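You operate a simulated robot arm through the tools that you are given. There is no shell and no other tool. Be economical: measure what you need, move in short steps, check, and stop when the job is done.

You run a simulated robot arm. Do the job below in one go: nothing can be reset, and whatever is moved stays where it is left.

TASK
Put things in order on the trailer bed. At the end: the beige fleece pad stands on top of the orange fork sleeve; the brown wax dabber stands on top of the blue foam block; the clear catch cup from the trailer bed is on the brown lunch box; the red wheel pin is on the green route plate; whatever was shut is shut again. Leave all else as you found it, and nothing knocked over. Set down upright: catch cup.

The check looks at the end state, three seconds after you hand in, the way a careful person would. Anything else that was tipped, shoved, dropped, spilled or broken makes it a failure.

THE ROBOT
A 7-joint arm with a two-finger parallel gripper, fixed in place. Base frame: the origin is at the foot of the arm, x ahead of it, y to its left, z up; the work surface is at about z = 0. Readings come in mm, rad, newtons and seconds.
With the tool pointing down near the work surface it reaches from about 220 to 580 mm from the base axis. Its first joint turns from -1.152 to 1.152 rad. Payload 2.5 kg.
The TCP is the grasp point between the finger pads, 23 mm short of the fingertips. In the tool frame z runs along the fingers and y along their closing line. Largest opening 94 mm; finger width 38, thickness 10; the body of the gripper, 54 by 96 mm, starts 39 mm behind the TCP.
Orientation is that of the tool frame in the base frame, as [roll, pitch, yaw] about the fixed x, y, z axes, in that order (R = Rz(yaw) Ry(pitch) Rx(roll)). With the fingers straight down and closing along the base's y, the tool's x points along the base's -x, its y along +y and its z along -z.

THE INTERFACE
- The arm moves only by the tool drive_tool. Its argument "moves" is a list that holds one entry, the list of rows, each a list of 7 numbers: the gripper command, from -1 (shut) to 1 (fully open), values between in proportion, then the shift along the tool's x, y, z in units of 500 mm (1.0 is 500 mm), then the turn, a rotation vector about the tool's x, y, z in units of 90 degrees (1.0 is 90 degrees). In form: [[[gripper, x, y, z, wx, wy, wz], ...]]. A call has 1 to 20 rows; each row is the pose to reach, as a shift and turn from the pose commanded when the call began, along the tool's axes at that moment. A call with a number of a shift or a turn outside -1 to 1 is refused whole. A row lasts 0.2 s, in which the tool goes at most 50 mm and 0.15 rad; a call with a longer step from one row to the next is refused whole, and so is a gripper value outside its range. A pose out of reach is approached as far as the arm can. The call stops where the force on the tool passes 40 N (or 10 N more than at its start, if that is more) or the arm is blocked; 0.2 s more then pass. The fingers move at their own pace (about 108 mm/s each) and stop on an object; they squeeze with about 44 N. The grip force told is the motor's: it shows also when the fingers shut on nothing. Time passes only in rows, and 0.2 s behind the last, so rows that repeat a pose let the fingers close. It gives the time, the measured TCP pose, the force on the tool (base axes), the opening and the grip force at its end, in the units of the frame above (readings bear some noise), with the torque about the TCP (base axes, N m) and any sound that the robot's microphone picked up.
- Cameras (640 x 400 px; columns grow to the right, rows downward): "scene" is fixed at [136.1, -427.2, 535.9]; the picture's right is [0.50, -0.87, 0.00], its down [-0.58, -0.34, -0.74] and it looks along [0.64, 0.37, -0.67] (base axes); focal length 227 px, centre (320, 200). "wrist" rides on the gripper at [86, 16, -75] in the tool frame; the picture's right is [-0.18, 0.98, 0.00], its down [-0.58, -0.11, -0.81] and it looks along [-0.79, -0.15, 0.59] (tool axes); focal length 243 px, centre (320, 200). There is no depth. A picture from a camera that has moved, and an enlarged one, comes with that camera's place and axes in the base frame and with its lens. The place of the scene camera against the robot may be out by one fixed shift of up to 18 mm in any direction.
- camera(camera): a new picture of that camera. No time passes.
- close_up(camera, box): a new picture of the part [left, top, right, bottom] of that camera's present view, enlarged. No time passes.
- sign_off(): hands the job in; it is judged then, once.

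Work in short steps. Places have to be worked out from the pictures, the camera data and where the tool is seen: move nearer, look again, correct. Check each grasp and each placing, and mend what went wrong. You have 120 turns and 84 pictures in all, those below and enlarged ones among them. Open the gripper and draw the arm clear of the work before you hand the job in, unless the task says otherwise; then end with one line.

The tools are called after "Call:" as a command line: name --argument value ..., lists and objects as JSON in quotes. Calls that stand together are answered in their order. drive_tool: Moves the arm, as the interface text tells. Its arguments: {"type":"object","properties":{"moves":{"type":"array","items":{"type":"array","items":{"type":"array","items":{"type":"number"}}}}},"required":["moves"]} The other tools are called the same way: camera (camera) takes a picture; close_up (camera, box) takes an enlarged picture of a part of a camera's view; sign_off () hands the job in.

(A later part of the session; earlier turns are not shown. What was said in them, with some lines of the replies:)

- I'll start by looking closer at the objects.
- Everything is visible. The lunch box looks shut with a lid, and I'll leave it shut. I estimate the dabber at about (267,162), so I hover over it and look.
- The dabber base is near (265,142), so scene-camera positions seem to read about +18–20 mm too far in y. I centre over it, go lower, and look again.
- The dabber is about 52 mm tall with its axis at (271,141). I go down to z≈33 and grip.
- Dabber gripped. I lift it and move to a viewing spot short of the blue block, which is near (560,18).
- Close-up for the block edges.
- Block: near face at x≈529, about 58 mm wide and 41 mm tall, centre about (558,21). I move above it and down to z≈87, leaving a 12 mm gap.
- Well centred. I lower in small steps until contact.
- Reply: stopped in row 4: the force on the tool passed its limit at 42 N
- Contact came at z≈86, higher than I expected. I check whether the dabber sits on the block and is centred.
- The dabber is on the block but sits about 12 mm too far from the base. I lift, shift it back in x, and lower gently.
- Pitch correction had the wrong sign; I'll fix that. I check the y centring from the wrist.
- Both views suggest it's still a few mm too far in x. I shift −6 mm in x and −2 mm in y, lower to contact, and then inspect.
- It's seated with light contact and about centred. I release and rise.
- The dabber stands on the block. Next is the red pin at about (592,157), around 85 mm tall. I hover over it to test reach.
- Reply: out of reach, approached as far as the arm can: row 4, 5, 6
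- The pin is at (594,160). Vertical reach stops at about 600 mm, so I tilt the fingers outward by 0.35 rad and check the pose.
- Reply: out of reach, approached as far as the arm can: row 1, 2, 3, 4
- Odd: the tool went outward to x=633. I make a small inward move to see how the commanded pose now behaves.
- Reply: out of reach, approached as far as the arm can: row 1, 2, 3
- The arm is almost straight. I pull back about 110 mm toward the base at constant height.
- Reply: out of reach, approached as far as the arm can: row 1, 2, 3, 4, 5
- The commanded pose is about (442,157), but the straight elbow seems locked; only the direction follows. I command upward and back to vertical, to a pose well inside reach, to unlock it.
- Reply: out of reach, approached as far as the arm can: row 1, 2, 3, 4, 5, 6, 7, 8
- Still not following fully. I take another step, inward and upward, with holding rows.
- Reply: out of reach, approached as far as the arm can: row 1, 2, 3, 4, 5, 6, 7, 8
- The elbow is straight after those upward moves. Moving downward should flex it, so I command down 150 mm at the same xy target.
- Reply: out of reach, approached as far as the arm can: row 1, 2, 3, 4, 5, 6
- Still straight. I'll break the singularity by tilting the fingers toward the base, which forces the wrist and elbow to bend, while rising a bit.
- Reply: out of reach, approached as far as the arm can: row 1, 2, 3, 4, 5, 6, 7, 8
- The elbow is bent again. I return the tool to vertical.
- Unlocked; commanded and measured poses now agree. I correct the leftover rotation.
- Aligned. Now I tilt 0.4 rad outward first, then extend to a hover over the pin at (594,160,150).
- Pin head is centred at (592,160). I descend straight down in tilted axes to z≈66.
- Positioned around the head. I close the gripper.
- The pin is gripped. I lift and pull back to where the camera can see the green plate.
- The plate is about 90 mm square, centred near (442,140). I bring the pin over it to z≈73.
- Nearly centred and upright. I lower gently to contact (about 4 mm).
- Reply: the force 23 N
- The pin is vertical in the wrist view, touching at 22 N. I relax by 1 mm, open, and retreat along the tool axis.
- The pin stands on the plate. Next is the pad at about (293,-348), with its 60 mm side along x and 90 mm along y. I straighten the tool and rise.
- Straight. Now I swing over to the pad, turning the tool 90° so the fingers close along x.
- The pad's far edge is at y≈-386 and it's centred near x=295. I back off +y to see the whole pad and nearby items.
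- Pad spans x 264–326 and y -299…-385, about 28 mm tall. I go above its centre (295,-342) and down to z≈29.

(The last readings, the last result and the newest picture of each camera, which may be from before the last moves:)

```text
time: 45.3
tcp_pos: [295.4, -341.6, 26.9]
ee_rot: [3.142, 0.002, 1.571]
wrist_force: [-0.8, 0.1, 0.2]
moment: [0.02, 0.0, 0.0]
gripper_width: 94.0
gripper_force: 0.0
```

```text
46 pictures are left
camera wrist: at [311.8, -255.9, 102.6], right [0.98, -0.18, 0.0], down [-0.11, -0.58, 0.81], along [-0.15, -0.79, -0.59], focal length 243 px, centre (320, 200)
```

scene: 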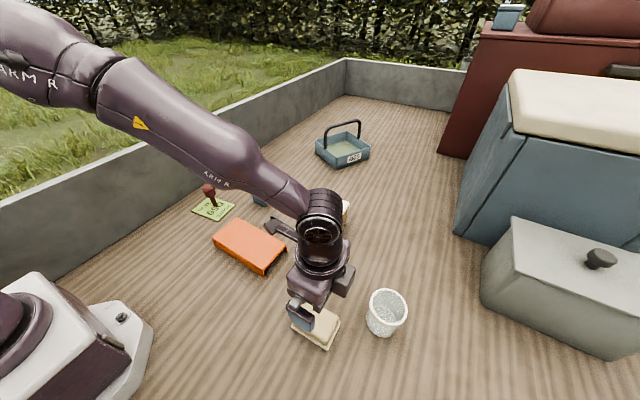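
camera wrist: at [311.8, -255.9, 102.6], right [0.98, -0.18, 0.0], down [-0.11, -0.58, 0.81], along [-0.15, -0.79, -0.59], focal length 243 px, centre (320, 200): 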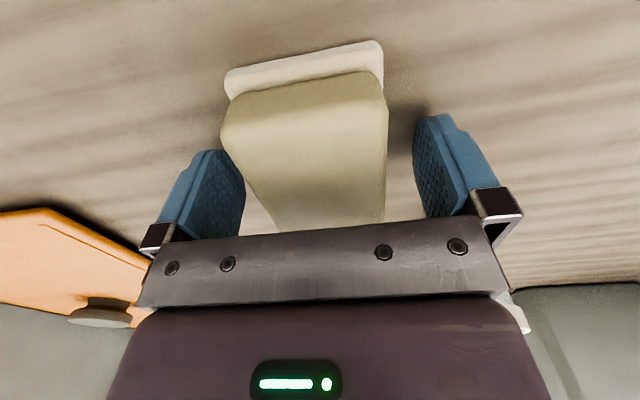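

Good, the pad lies between the fingers. I close and lift.

Call:
drive_tool --moves '[[[-1, 0, 0, 0, 0, 0, 0], [-1, 0, 0, 0, 0, 0, 0], [-1, 0, 0, 0, 0, 0, 0], [-1, 0, 0, -0.02, 0, 0, 0], [-1, 0, 0, -0.1, 0, 0, 0], [-1, 0, 0, -0.19, 0, 0, 0], [-1, 0, 0, -0.28, 0, 0, 0], [-1, 0, 0, -0.36, 0, 0, 0], [-1, 0, 0, -0.36, 0, 0, 0]]]'

Call:
camera --camera "wrist"

```text
time: 47.3
tcp_pos: [296.2, -340.4, 210.5]
ee_rot: [3.14, 0.002, 1.571]
wrist_force: [-0.5, 0.0, 0.8]
moment: [0.0, -0.02, -0.02]
gripper_width: 61.1
gripper_force: 43.6
```

```text
45 pictures are left
camera wrist: at [314.6, -255.0, 285.9], right [0.98, -0.18, 0.0], down [-0.11, -0.58, 0.81], along [-0.15, -0.79, -0.59], focal length 243 px, centre (320, 200)
```

wrist: 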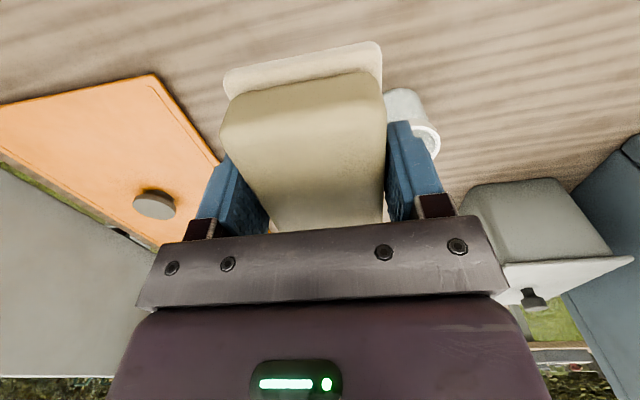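

Pad held (61 mm). I move to a viewpoint (500,-30) from which the orange sleeve shows beside the held pad.

Call:
drive_tool --moves '[[[-1, 0.062, 0.041, 0, 0, 0, 0], [-1, 0.124, 0.082, 0, 0, 0, 0], [-1, 0.186, 0.122, 0, 0, 0, 0], [-1, 0.248, 0.163, 0, 0, 0, 0], [-1, 0.31, 0.204, 0, 0, 0, 0], [-1, 0.372, 0.245, 0, 0, 0, 0], [-1, 0.434, 0.286, 0, 0, 0, 0], [-1, 0.496, 0.326, 0, 0, 0, 0], [-1, 0.558, 0.367, 0, 0, 0, 0], [-1, 0.62, 0.408, 0, 0, 0, 0], [-1, 0.62, 0.408, 0, 0, 0, 0]]]'

Call:
camera --camera "wrist"

```text
time: 49.7
tcp_pos: [500.1, -30.0, 205.3]
ee_rot: [-3.141, 0.002, 1.568]
wrist_force: [0.2, 0.3, -0.4]
moment: [-0.02, 0.02, -0.01]
gripper_width: 60.5
gripper_force: 43.7
```

```text
44 pictures are left
camera wrist: at [517.4, 56.0, 281.0], right [0.98, -0.18, 0.0], down [-0.11, -0.58, 0.81], along [-0.15, -0.79, -0.59], focal length 243 px, centre (320, 200)
```

wrist: 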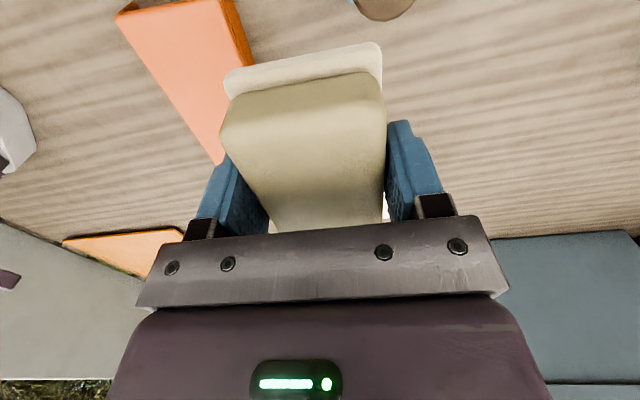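

Sleeve top: x≈342–427, y from +14 down to about -160, roughly 41 mm high, so centre ≈(384,-74). I hover the pad there at z≈85.

Call:
drive_tool --moves '[[[-1, -0.03, -0.077, 0, 0, 0, 0], [-1, -0.06, -0.155, 0, 0, 0, 0], [-1, -0.09, -0.232, 0, 0, 0, 0], [-1, -0.09, -0.232, 0.08, 0, 0, 0], [-1, -0.09, -0.232, 0.16, 0, 0, 0], [-1, -0.09, -0.232, 0.24, 0, 0, 0], [-1, -0.09, -0.232, 0.24, 0, 0, 0]]]'

Call:
close_up --camera "scene" --box '[190, 190, 310, 290]'

Call:
camera --camera "wrist"

```text
time: 51.3
tcp_pos: [386.8, -77.5, 87.0]
ee_rot: [-3.141, 0.0, 1.569]
wrist_force: [-0.2, -1.0, -1.0]
moment: [-0.02, 0.0, 0.04]
gripper_width: 60.5
gripper_force: 44.1
```

```text
4.00 times, centred on (250, 240) of scene
camera zoom: at [136.1, -427.2, 535.9], right [0.5, -0.87, 0.0], down [-0.58, -0.34, -0.74], along [0.64, 0.37, -0.67], focal length 908 px, centre (600, 40)
```

zoom: 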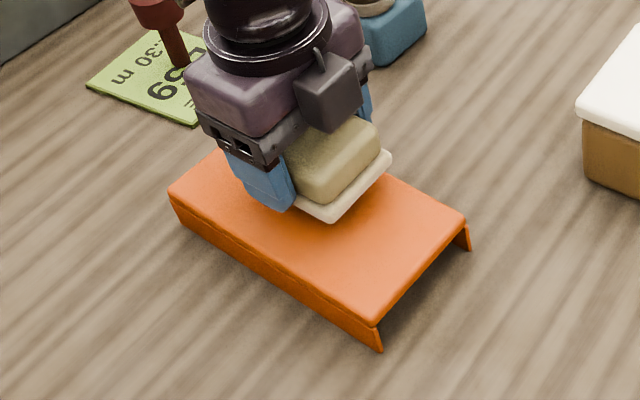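

```text
42 pictures are left
camera wrist: at [404.1, 9.4, 162.2], right [0.98, -0.18, 0.0], down [-0.11, -0.58, 0.81], along [-0.15, -0.79, -0.59], focal length 243 px, centre (320, 200)
```

wrist: 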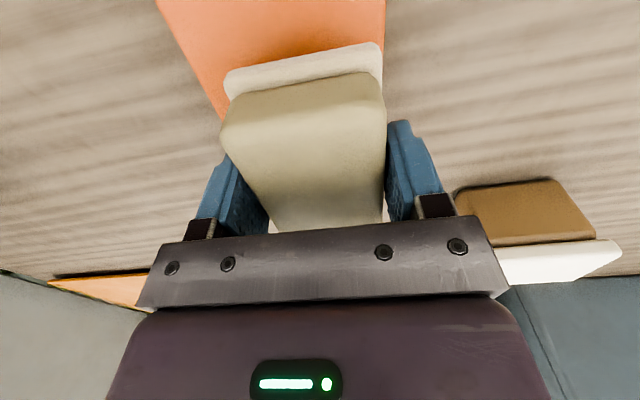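

The pad is slightly too far +x/+y. I shift by (-8,-10) and lower toward contact.

Call:
drive_tool --moves '[[[-1, -0.02, -0.016, 0, 0, 0, 0], [-1, -0.02, -0.016, 0.012, 0, 0, 0], [-1, -0.02, -0.016, 0.022, 0, 0, 0], [-1, -0.02, -0.016, 0.028, 0, 0, 0], [-1, -0.02, -0.016, 0.032, 0, 0, 0], [-1, -0.02, -0.016, 0.036, 0, 0, 0]]]'

Call:
close_up --camera "scene" --box '[190, 190, 310, 290]'

```text
time: 52.7
tcp_pos: [375.5, -87.3, 68.4]
ee_rot: [3.141, 0.002, 1.572]
wrist_force: [1.2, -1.0, -0.1]
moment: [0.01, 0.0, -0.04]
gripper_width: 61.0
gripper_force: 43.8
```

```text
4.00 times, centred on (250, 240) of scene
camera zoom: at [136.1, -427.2, 535.9], right [0.5, -0.87, 0.0], down [-0.58, -0.34, -0.74], along [0.64, 0.37, -0.67], focal length 908 px, centre (600, 40)
```

zoom: 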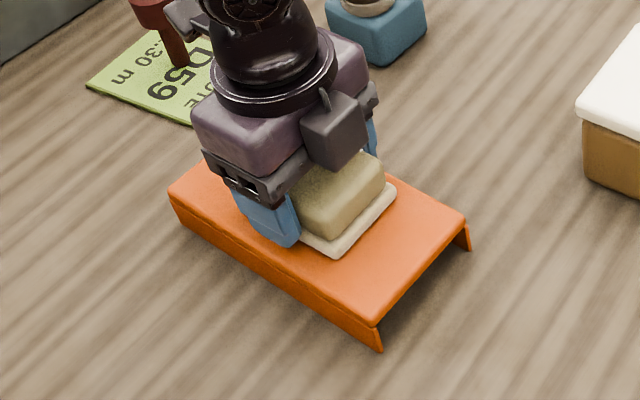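

Position looks good, no contact yet. I keep lowering in small steps.

Call:
drive_tool --moves '[[[-1, 0, 0, 0.004, 0, 0, 0], [-1, 0, 0, 0.008, 0, 0, 0], [-1, 0, 0, 0.01, 0, 0, 0], [-1, 0, 0, 0.012, 0, 0, 0], [-1, 0, 0, 0.012, 0, 0, 0]]]'

```text
time: 53.3
tcp_pos: [375.4, -84.6, 67.0]
ee_rot: [3.14, -0.002, 1.572]
wrist_force: [-1.3, 1.3, 7.5]
moment: [-0.31, 0.11, -0.11]
gripper_width: 60.6
gripper_force: 43.5
stopped in row 3: the force on the tool passed its limit at 47 N (the readings are from after the stop); the commanded pose is now the measured one
```

Contact at z≈67. I open and withdraw upward.

Call:
drive_tool --moves '[[[-1, 0, 0, -0.001, 0, 0, 0], [0, 0, 0, -0.001, 0, 0, 0], [0.7, 0, 0, -0.001, 0, 0, 0], [0.7, 0, 0, -0.001, 0, 0, 0], [0.7, 0, 0, -0.04, 0, 0, 0], [0.7, 0, 0, -0.12, 0, 0, 0], [0.7, 0, 0, -0.2, 0, 0, 0], [0.7, 0, 0, -0.28, 0, 0, 0], [0.7, 0, 0, -0.28, 0, 0, 0]]]'

Call:
close_up --camera "scene" --box '[190, 190, 310, 290]'

```text
time: 55.3
tcp_pos: [374.6, -85.2, 206.8]
ee_rot: [3.141, 0.002, 1.574]
wrist_force: [0.1, 1.3, -0.5]
moment: [-0.03, -0.02, -0.02]
gripper_width: 80.0
gripper_force: 0.1
```

```text
4.00 times, centred on (250, 240) of scene
camera zoom: at [136.0, -427.2, 535.9], right [0.5, -0.87, 0.0], down [-0.58, -0.34, -0.74], along [0.64, 0.37, -0.67], focal length 908 px, centre (600, 40)
```

zoom: 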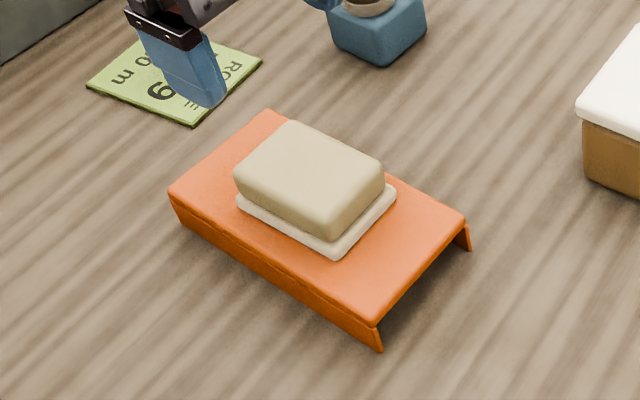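

The pad is placed nicely. Next, the cup at about (367,-455): I swing to a radial hover short of it to look.

Call:
drive_tool --moves '[[[1, -0.076, -0.015, 0, 0, 0, -0.054], [1, -0.152, -0.03, 0, 0, 0, -0.108], [1, -0.227, -0.046, 0, 0, 0, -0.162], [1, -0.303, -0.061, 0, 0, 0, -0.216], [1, -0.379, -0.076, 0, 0, 0, -0.27], [1, -0.455, -0.092, 0, 0, 0, -0.325], [1, -0.53, -0.107, 0, 0, 0, -0.379], [1, -0.606, -0.122, 0, 0, 0, -0.433], [1, -0.606, -0.122, 0, 0, 0, -0.433]]]'

Call:
camera --camera "wrist"

```text
time: 57.3
tcp_pos: [315.6, -385.9, 206.3]
ee_rot: [-3.14, -0.001, 2.252]
wrist_force: [-0.3, -0.3, 0.2]
moment: [-0.02, -0.02, 0.02]
gripper_width: 94.1
gripper_force: 0.1
```

```text
39 pictures are left
camera wrist: at [274.9, -309.4, 282.4], right [0.88, 0.48, 0.0], down [0.28, -0.52, 0.81], along [0.39, -0.71, -0.59], focal length 243 px, centre (320, 200)
```

wrist: 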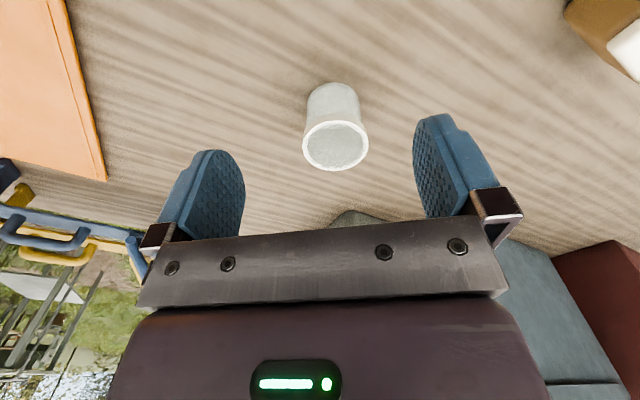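

Cup is at (372,-452), about 86 mm tall with a 69 mm rim. I tilt 0.3 rad outward and hover over it.

Call:
drive_tool --moves '[[[1, 0, 0, 0, 0, -0.064, 0], [1, 0, 0, 0, 0, -0.128, 0], [1, 0, 0, 0, 0, -0.191, 0], [1, -0.07, 0.002, 0.03, 0, -0.191, 0], [1, -0.14, 0.004, 0.07, 0, -0.191, 0], [1, -0.1737, 0.0045, 0.09, 0, -0.191, 0], [1, -0.1737, 0.0045, 0.09, 0, -0.191, 0]]]'

Call:
camera --camera "wrist"

```text
time: 58.9
tcp_pos: [371.1, -454.9, 159.8]
ee_rot: [-3.141, 0.301, 2.252]
wrist_force: [-0.6, 0.3, 0.3]
moment: [0.0, -0.02, 0.04]
gripper_width: 93.9
gripper_force: 0.0
```

```text
38 pictures are left
camera wrist: at [319.0, -363.6, 206.6], right [0.87, 0.48, 0.06], down [0.11, -0.31, 0.94], along [0.47, -0.82, -0.33], focal length 243 px, centre (320, 200)
```

wrist: 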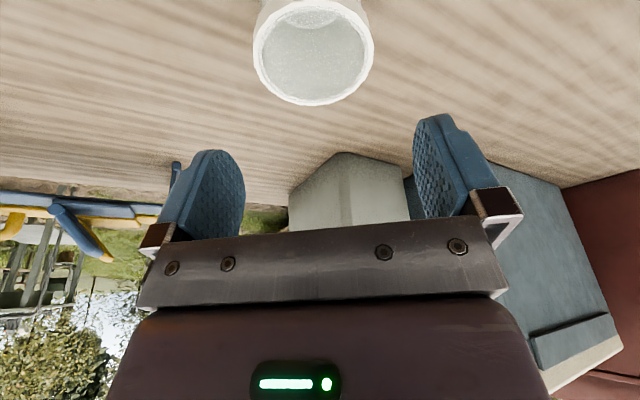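

Small correction: cup axis ≈(370,-450). I descend around it to z≈62.

Call:
drive_tool --moves '[[[1, 0.0086, 0.0047, -0.0026, 0, 0, 0], [1, 0.022, 0.0047, 0.045, 0, 0, 0], [1, 0.036, 0.0047, 0.09, 0, 0, 0], [1, 0.051, 0.0047, 0.135, 0, 0, 0], [1, 0.0665, 0.0047, 0.1845, 0, 0, 0], [1, 0.0665, 0.0047, 0.1845, 0, 0, 0]]]'

Call:
camera --camera "wrist"

Call:
close_up --camera "scene" --box '[320, 230, 460, 350]'

```text
time: 60.3
tcp_pos: [371.7, -448.8, 64.3]
ee_rot: [3.14, 0.302, 2.253]
wrist_force: [0.1, -0.3, -0.4]
moment: [0.02, 0.0, 0.0]
gripper_width: 94.1
gripper_force: 0.1
```

```text
37 pictures are left
camera wrist: at [318.8, -358.3, 110.4], right [0.87, 0.48, 0.05], down [0.11, -0.31, 0.94], along [0.47, -0.82, -0.33], focal length 243 px, centre (320, 200)
```

wrist: 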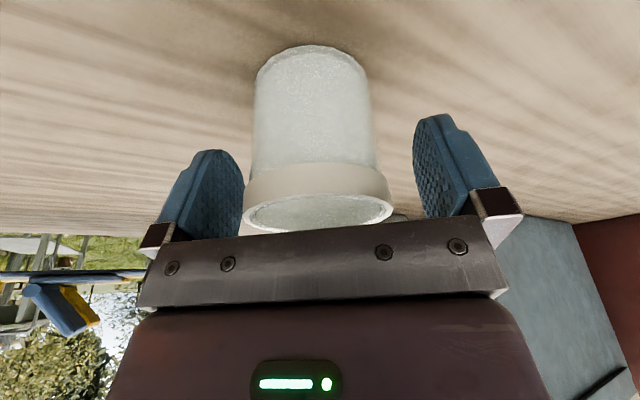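

```text
3.33 times, centred on (390, 290) of scene
camera zoom: at [136.1, -427.2, 535.9], right [0.5, -0.87, 0.0], down [-0.58, -0.34, -0.74], along [0.64, 0.37, -0.67], focal length 757 px, centre (87, -100)
```

zoom: 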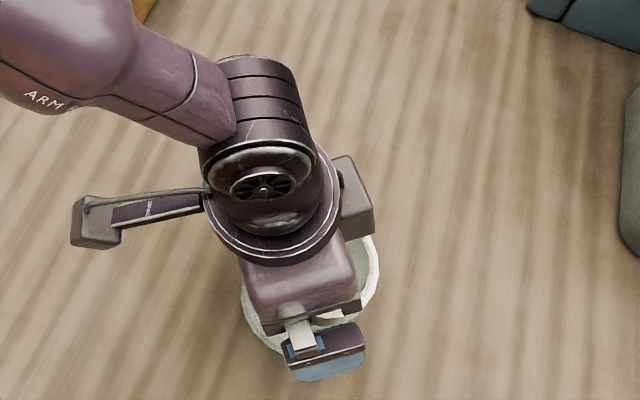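

The cup is centred between the fingers. I close.

Call:
drive_tool --moves '[[[-1, 0, 0, 0, 0, 0, 0], [-1, 0, 0, 0, 0, 0, 0], [-1, 0, 0, 0, 0, 0, 0]]]'

Call:
camera --camera "wrist"

```text
time: 61.1
tcp_pos: [370.6, -449.0, 63.8]
ee_rot: [3.14, 0.3, 2.252]
wrist_force: [-1.0, 0.0, 0.6]
moment: [0.0, -0.04, -0.03]
gripper_width: 65.8
gripper_force: 44.0
```

```text
35 pictures are left
camera wrist: at [318.7, -358.1, 110.6], right [0.87, 0.48, 0.05], down [0.11, -0.31, 0.94], along [0.47, -0.82, -0.33], focal length 243 px, centre (320, 200)
```

wrist: 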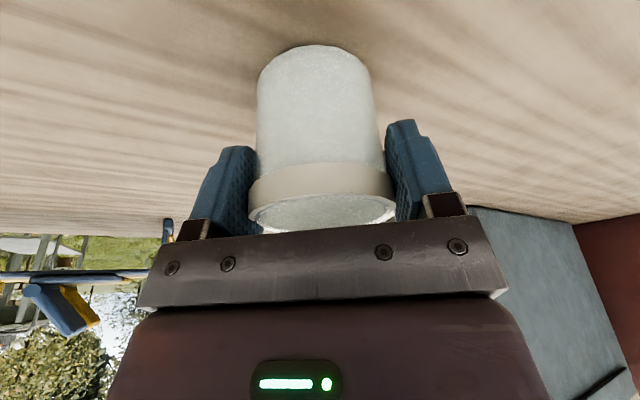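

Cup gripped (65.8 mm). I lift it, backing slightly toward the base.

Call:
drive_tool --moves '[[[-1, -0.012, 0, -0.038, 0, 0, 0], [-1, -0.0355, 0, -0.1146, 0, 0, 0], [-1, -0.02, 0, -0.18, 0, 0, 0], [-1, 0.0, 0, -0.25, 0, 0, 0], [-1, 0.026, 0, -0.322, 0, 0, 0], [-1, 0.026, 0, -0.322, 0, 0, 0]]]'

Call:
close_up --camera "scene" --box '[260, 200, 480, 360]'

```text
time: 62.5
tcp_pos: [329.7, -401.8, 212.0]
ee_rot: [-3.141, 0.301, 2.253]
wrist_force: [1.3, -0.7, -0.4]
moment: [0.01, 0.0, -0.02]
gripper_width: 65.8
gripper_force: 44.2
```

```text
2.50 times, centred on (370, 280) of scene
camera zoom: at [136.0, -427.2, 535.9], right [0.5, -0.87, 0.0], down [-0.58, -0.34, -0.74], along [0.64, 0.37, -0.67], focal length 567 px, centre (195, 0)
```

zoom: 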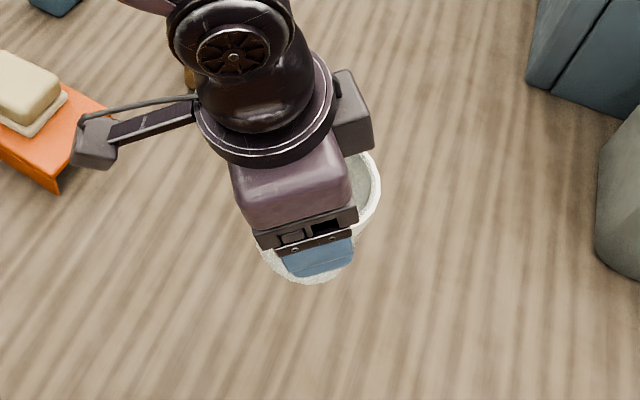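

The cup is held upright. I swing to a viewpoint beside the lunch box, keeping the tilt.

Call:
drive_tool --moves '[[[-1, 0.038, 0.077, -0.016, -0.0113, 0, -0.0366], [-1, 0.076, 0.155, -0.032, -0.0226, 0, -0.0731], [-1, 0.114, 0.232, -0.048, -0.0339, 0, -0.1097], [-1, 0.152, 0.309, -0.064, -0.0453, 0, -0.1462], [-1, 0.19, 0.386, -0.08, -0.0566, 0, -0.1828], [-1, 0.228, 0.464, -0.096, -0.0679, 0, -0.2193], [-1, 0.266, 0.541, -0.112, -0.0792, 0, -0.2559], [-1, 0.304, 0.618, -0.1276, -0.0905, 0, -0.2924], [-1, 0.304, 0.618, -0.1276, -0.0905, 0, -0.2924]]]'

Call:
camera --camera "wrist"

```text
time: 64.5
tcp_pos: [473.0, -77.7, 230.9]
ee_rot: [3.14, 0.299, 2.734]
wrist_force: [0.5, -0.3, -0.1]
moment: [-0.01, -0.01, -0.01]
gripper_width: 66.0
gripper_force: 43.9
```

```text
33 pictures are left
camera wrist: at [383.8, -22.8, 276.4], right [0.55, 0.83, 0.05], down [0.25, -0.22, 0.94], along [0.8, -0.51, -0.33], focal length 243 px, centre (320, 200)
```

wrist: 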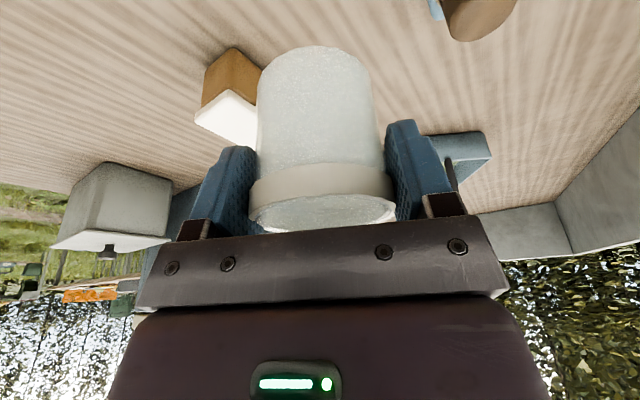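

Box: -x face at x≈513, y from -218 to -273, lid top somewhere near z 76–90, so centre ≈(555,-245). I move the cup above it at z≈230 and check.

Call:
drive_tool --moves '[[[-1, -0.0524, -0.049, 0.0162, 0, 0, 0], [-1, -0.105, -0.098, 0.0324, 0, 0, 0], [-1, -0.157, -0.148, 0.0486, 0, 0, 0], [-1, -0.21, -0.197, 0.0648, 0, 0, 0], [-1, -0.262, -0.246, 0.081, 0, 0, 0], [-1, -0.262, -0.246, 0.081, 0, 0, 0]]]'

Call:
camera --camera "wrist"

Call:
close_up --camera "scene" --box '[270, 140, 390, 250]'

```text
time: 65.9
tcp_pos: [547.4, -249.9, 230.8]
ee_rot: [3.142, 0.301, 2.733]
wrist_force: [0.5, -0.9, -0.6]
moment: [0.0, -0.02, -0.01]
gripper_width: 66.1
gripper_force: 44.2
```

```text
32 pictures are left
camera wrist: at [458.9, -192.7, 277.0], right [0.55, 0.83, 0.05], down [0.25, -0.23, 0.94], along [0.8, -0.51, -0.33], focal length 243 px, centre (320, 200)
```

wrist: 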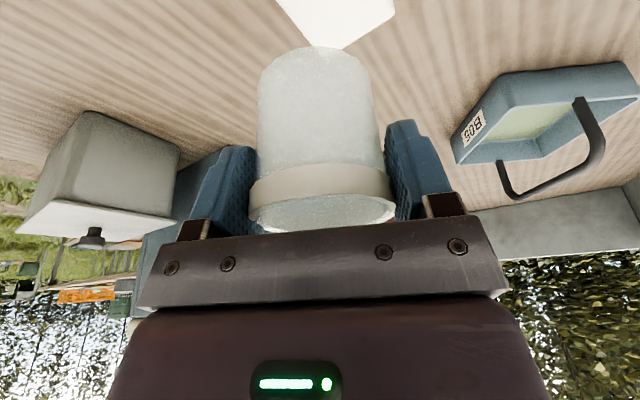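

```text
3.64 times, centred on (330, 195) of scene
camera zoom: at [136.0, -427.2, 535.9], right [0.5, -0.87, 0.0], down [-0.58, -0.34, -0.74], along [0.64, 0.37, -0.67], focal length 825 px, centre (284, 218)
```

zoom: 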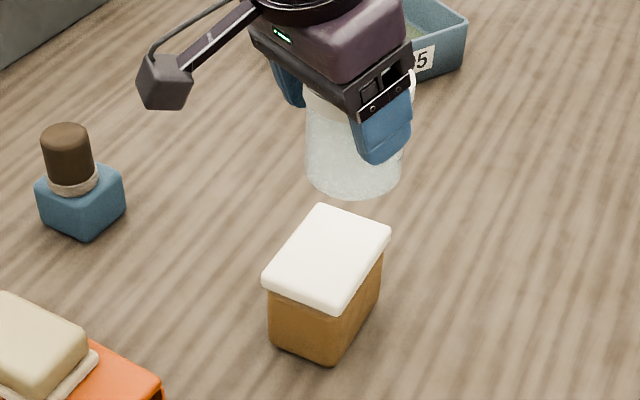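

Both views say to shift about +11 mm in y. I do that and lower to z≈175.

Call:
drive_tool --moves '[[[-1, 0, 0.023, 0, 0, 0, 0], [-1, 0.012, 0.023, 0.035, 0, 0, 0], [-1, 0.024, 0.023, 0.07, 0, 0, 0], [-1, 0.035, 0.023, 0.1063, 0, 0, 0], [-1, 0.035, 0.023, 0.1063, 0, 0, 0]]]'

Call:
camera --camera "wrist"

Call:
close_up --camera "scene" --box '[290, 160, 370, 240]'

```text
time: 67.1
tcp_pos: [550.1, -237.0, 173.4]
ee_rot: [3.141, 0.3, 2.732]
wrist_force: [0.2, -0.3, 0.1]
moment: [-0.01, -0.01, 0.0]
gripper_width: 65.8
gripper_force: 44.1
```

```text
30 pictures are left
camera wrist: at [462.0, -180.3, 220.8], right [0.55, 0.83, 0.05], down [0.25, -0.23, 0.94], along [0.8, -0.51, -0.33], focal length 243 px, centre (320, 200)
```

wrist: 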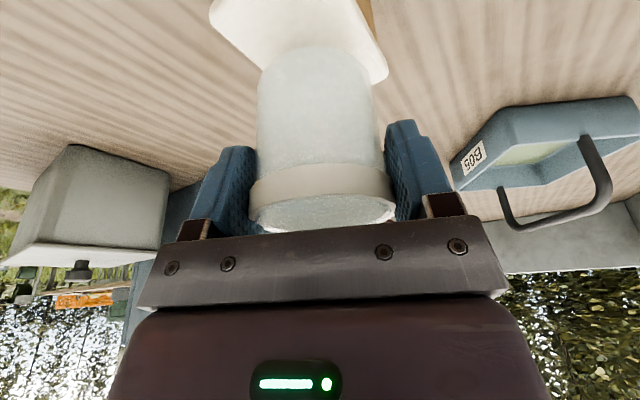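

```text
5.00 times, centred on (330, 200) of scene
camera zoom: at [136.1, -427.2, 535.9], right [0.5, -0.87, 0.0], down [-0.58, -0.34, -0.74], along [0.64, 0.37, -0.67], focal length 1135 px, centre (270, 200)
```

zoom: 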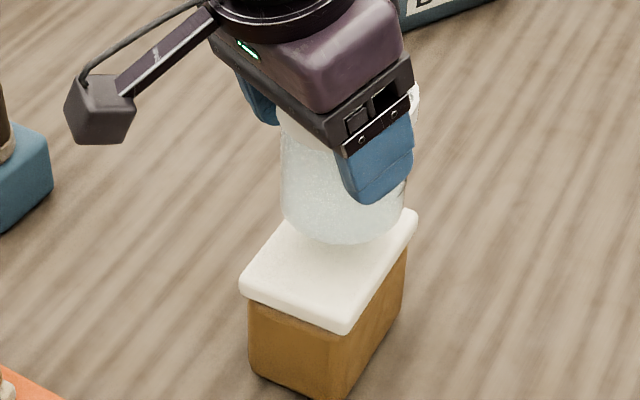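

Wrist view gives the lid centre as (554,-239); the cup is at (550,-237). I lower slowly until contact.

Call:
drive_tool --moves '[[[-1, 0.0045, 0, 0.0143, 0, 0, 0], [-1, 0.0075, 0, 0.024, 0, 0, 0], [-1, 0.009, 0, 0.0287, 0, 0, 0], [-1, 0.0102, 0, 0.0325, 0, 0, 0], [-1, 0.0114, 0, 0.0363, 0, 0, 0], [-1, 0.0126, 0, 0.0401, 0, 0, 0], [-1, 0.0138, 0, 0.0439, 0, 0, 0], [-1, 0.015, 0, 0.0477, 0, 0, 0]]]'

Call:
close_up --camera "scene" --box '[290, 160, 370, 240]'

```text
time: 68.9
tcp_pos: [550.8, -238.3, 150.2]
ee_rot: [3.14, 0.3, 2.734]
wrist_force: [-0.2, -0.3, 0.0]
moment: [0.02, -0.03, 0.01]
gripper_width: 65.6
gripper_force: 44.4
```

```text
5.00 times, centred on (330, 200) of scene
camera zoom: at [136.1, -427.2, 535.9], right [0.5, -0.87, 0.0], down [-0.58, -0.34, -0.74], along [0.64, 0.37, -0.67], focal length 1135 px, centre (270, 200)
```

zoom: 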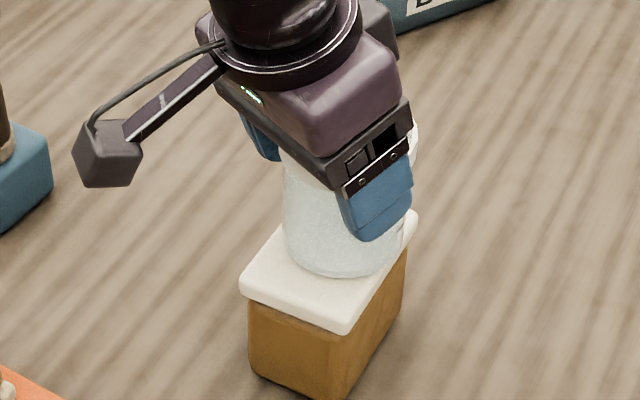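

Almost there. I continue down in fine steps.

Call:
drive_tool --moves '[[[-1, 0.0009, 0, 0.0029, 0, 0, 0], [-1, 0.0018, 0, 0.0057, 0, 0, 0], [-1, 0.0027, 0, 0.0086, 0, 0, 0], [-1, 0.0035, 0, 0.0115, 0, 0, 0], [-1, 0.0044, 0, 0.0143, 0, 0, 0], [-1, 0.0053, 0, 0.0172, 0, 0, 0], [-1, 0.0062, 0, 0.02, 0, 0, 0]]]'

Call:
close_up --camera "scene" --box '[290, 160, 370, 240]'

Call:
camera --camera "wrist"

```text
time: 70.0
tcp_pos: [552.4, -240.2, 149.2]
ee_rot: [3.141, 0.315, 2.733]
wrist_force: [-1.5, 0.7, 4.2]
moment: [0.08, -0.02, 0.02]
gripper_width: 66.0
gripper_force: 44.1
stopped in row 5: the force on the tool passed its limit at 41 N (the readings are from after the stop); the commanded pose is now the measured one
```

```text
5.00 times, centred on (330, 200) of scene
camera zoom: at [136.0, -427.2, 535.9], right [0.5, -0.87, 0.0], down [-0.58, -0.34, -0.74], along [0.64, 0.37, -0.67], focal length 1135 px, centre (270, 200)
```

zoom: 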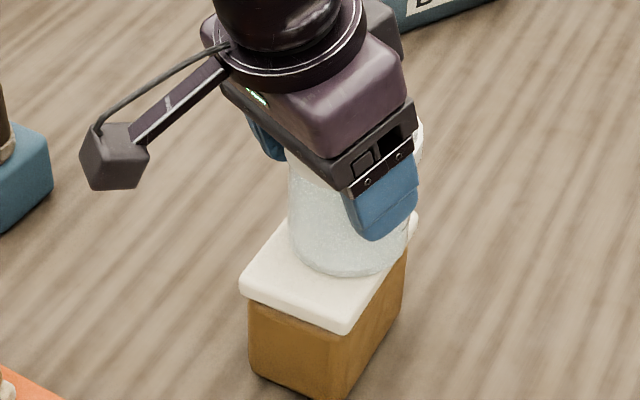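

```text
26 pictures are left
camera wrist: at [463.7, -183.9, 194.2], right [0.55, 0.83, 0.06], down [0.24, -0.22, 0.95], along [0.8, -0.51, -0.32], focal length 243 px, centre (320, 200)
```

wrist: 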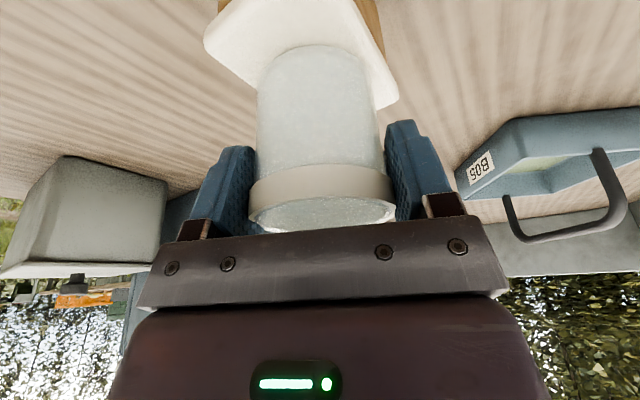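

Both views show the cup about (8,-6) mm off the lid centre. I lift 8 mm, shift, correct the slight pitch, and lower again.

Call:
drive_tool --moves '[[[-1, -0.0025, 0, -0.008, 0, 0.0095, 0], [-1, -0.0047, 0, -0.0153, 0, 0.0095, 0], [-1, 0.0139, 0.0047, -0.021, 0, 0.0095, 0], [-1, 0.0139, 0.0047, -0.021, 0, 0.0095, 0], [-1, 0.0163, 0.0047, -0.013, 0, 0.0095, 0], [-1, 0.0175, 0.0047, -0.0095, 0, 0.0095, 0], [-1, 0.0182, 0.0047, -0.007, 0, 0.0095, 0], [-1, 0.0182, 0.0047, -0.007, 0, 0.0095, 0]]]'

Call:
close_up --camera "scene" --box '[290, 160, 370, 240]'

```text
time: 71.8
tcp_pos: [545.2, -234.1, 150.9]
ee_rot: [3.141, 0.3, 2.734]
wrist_force: [-0.1, 2.4, 9.0]
moment: [0.02, -0.34, 0.05]
gripper_width: 65.7
gripper_force: 43.5
```

```text
5.00 times, centred on (330, 200) of scene
camera zoom: at [136.0, -427.2, 535.9], right [0.5, -0.87, 0.0], down [-0.58, -0.34, -0.74], along [0.64, 0.37, -0.67], focal length 1135 px, centre (270, 200)
```

zoom: 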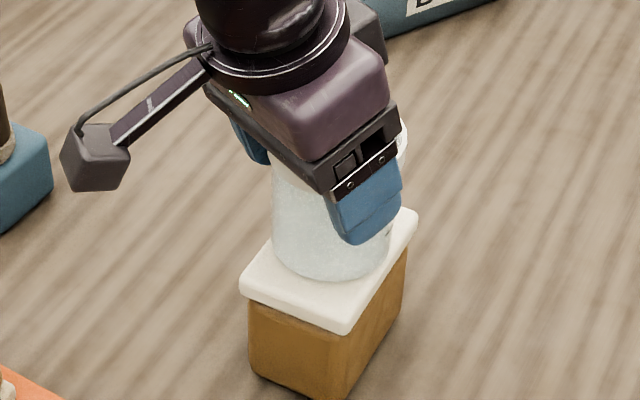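

Centred and in contact. I release and retreat along the tool axis.

Call:
drive_tool --moves '[[[-1, 0, 0, -0.001, 0, 0, 0], [-0.2, 0, 0, -0.001, 0, 0, 0], [0.4, 0, 0, -0.001, 0, 0, 0], [1, 0, 0, -0.001, 0, 0, 0], [1, 0, 0, -0.001, 0, 0, 0], [1, 0, 0, -0.05, 0, 0, 0], [1, 0, 0, -0.12, 0, 0, 0], [1, 0, 0, -0.2, 0, 0, 0], [1, 0, 0, -0.28, 0, 0, 0], [1, 0, 0, -0.28, 0, 0, 0]]]'

Call:
close_up --camera "scene" --box '[290, 160, 370, 240]'

Call:
camera --camera "wrist"

```text
time: 74.0
tcp_pos: [507.2, -219.4, 280.0]
ee_rot: [-3.14, 0.297, 2.731]
wrist_force: [-0.5, -0.3, 0.2]
moment: [0.02, 0.02, -0.03]
gripper_width: 94.0
gripper_force: 0.1
```

```text
5.00 times, centred on (330, 200) of scene
camera zoom: at [136.0, -427.2, 535.9], right [0.5, -0.87, 0.0], down [-0.58, -0.34, -0.74], along [0.64, 0.37, -0.67], focal length 1135 px, centre (270, 200)
```

zoom: 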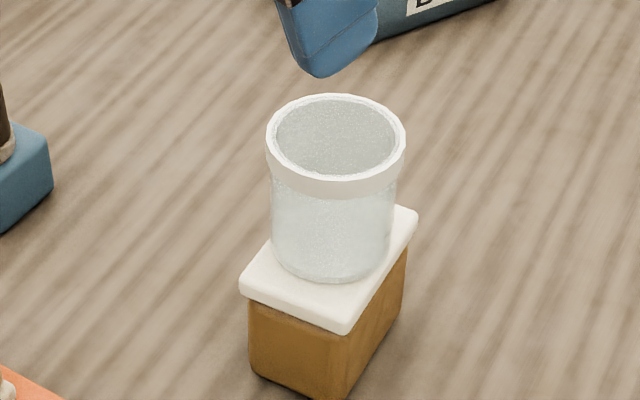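

```text
23 pictures are left
camera wrist: at [418.6, -163.9, 328.3], right [0.55, 0.83, 0.05], down [0.25, -0.23, 0.94], along [0.8, -0.51, -0.33], focal length 243 px, centre (320, 200)
```

wrist: 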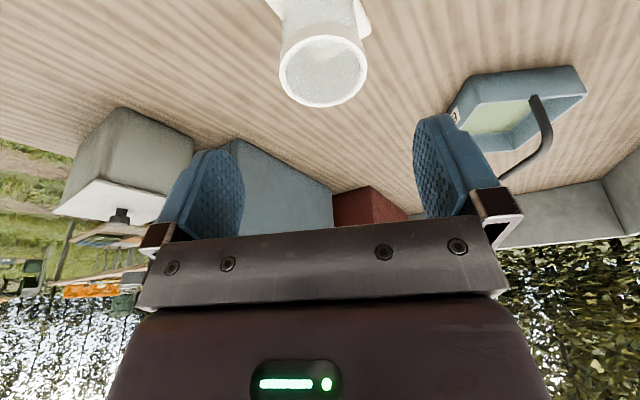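

The cup stands upright on the lunch box. I draw the arm clear and take a final look.

Call:
drive_tool --moves '[[[1, 0.03, 0, -0.04, 0, 0.06, 0], [1, 0.06, 0, -0.08, 0, 0.12, 0], [1, 0.09, 0, -0.12, 0, 0.19, 0], [1, 0.117, 0, -0.162, 0, 0.19, 0], [1, 0.117, 0, -0.162, 0, 0.19, 0]]]'

Call:
camera --camera "scene"

```text
time: 75.2
tcp_pos: [433.5, -183.9, 341.7]
ee_rot: [-3.14, -0.001, 2.734]
wrist_force: [0.1, 0.7, 0.3]
moment: [0.02, -0.03, 0.01]
gripper_width: 94.1
gripper_force: 0.1
```

```text
22 pictures are left
```

scene: 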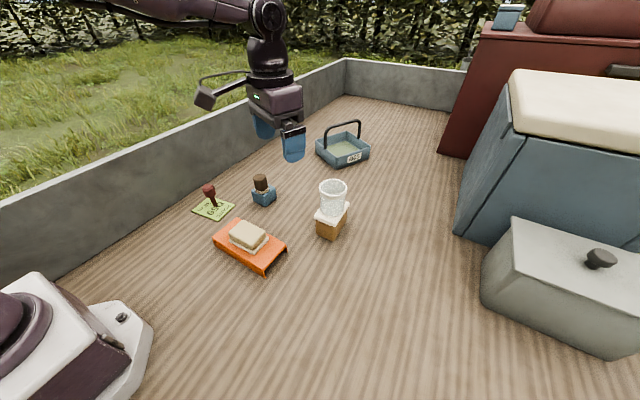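

All four items are in place and standing, nothing was opened, and the arm is clear, so I hand in.

Call:
sign_off

```text
The job is handed in.
```

The job is handed in: the fleece pad is on the orange sleeve, the wax dabber on the blue block, the catch cup upright on the lunch box and the wheel pin upright on the green plate; nothing was opened or knocked over.
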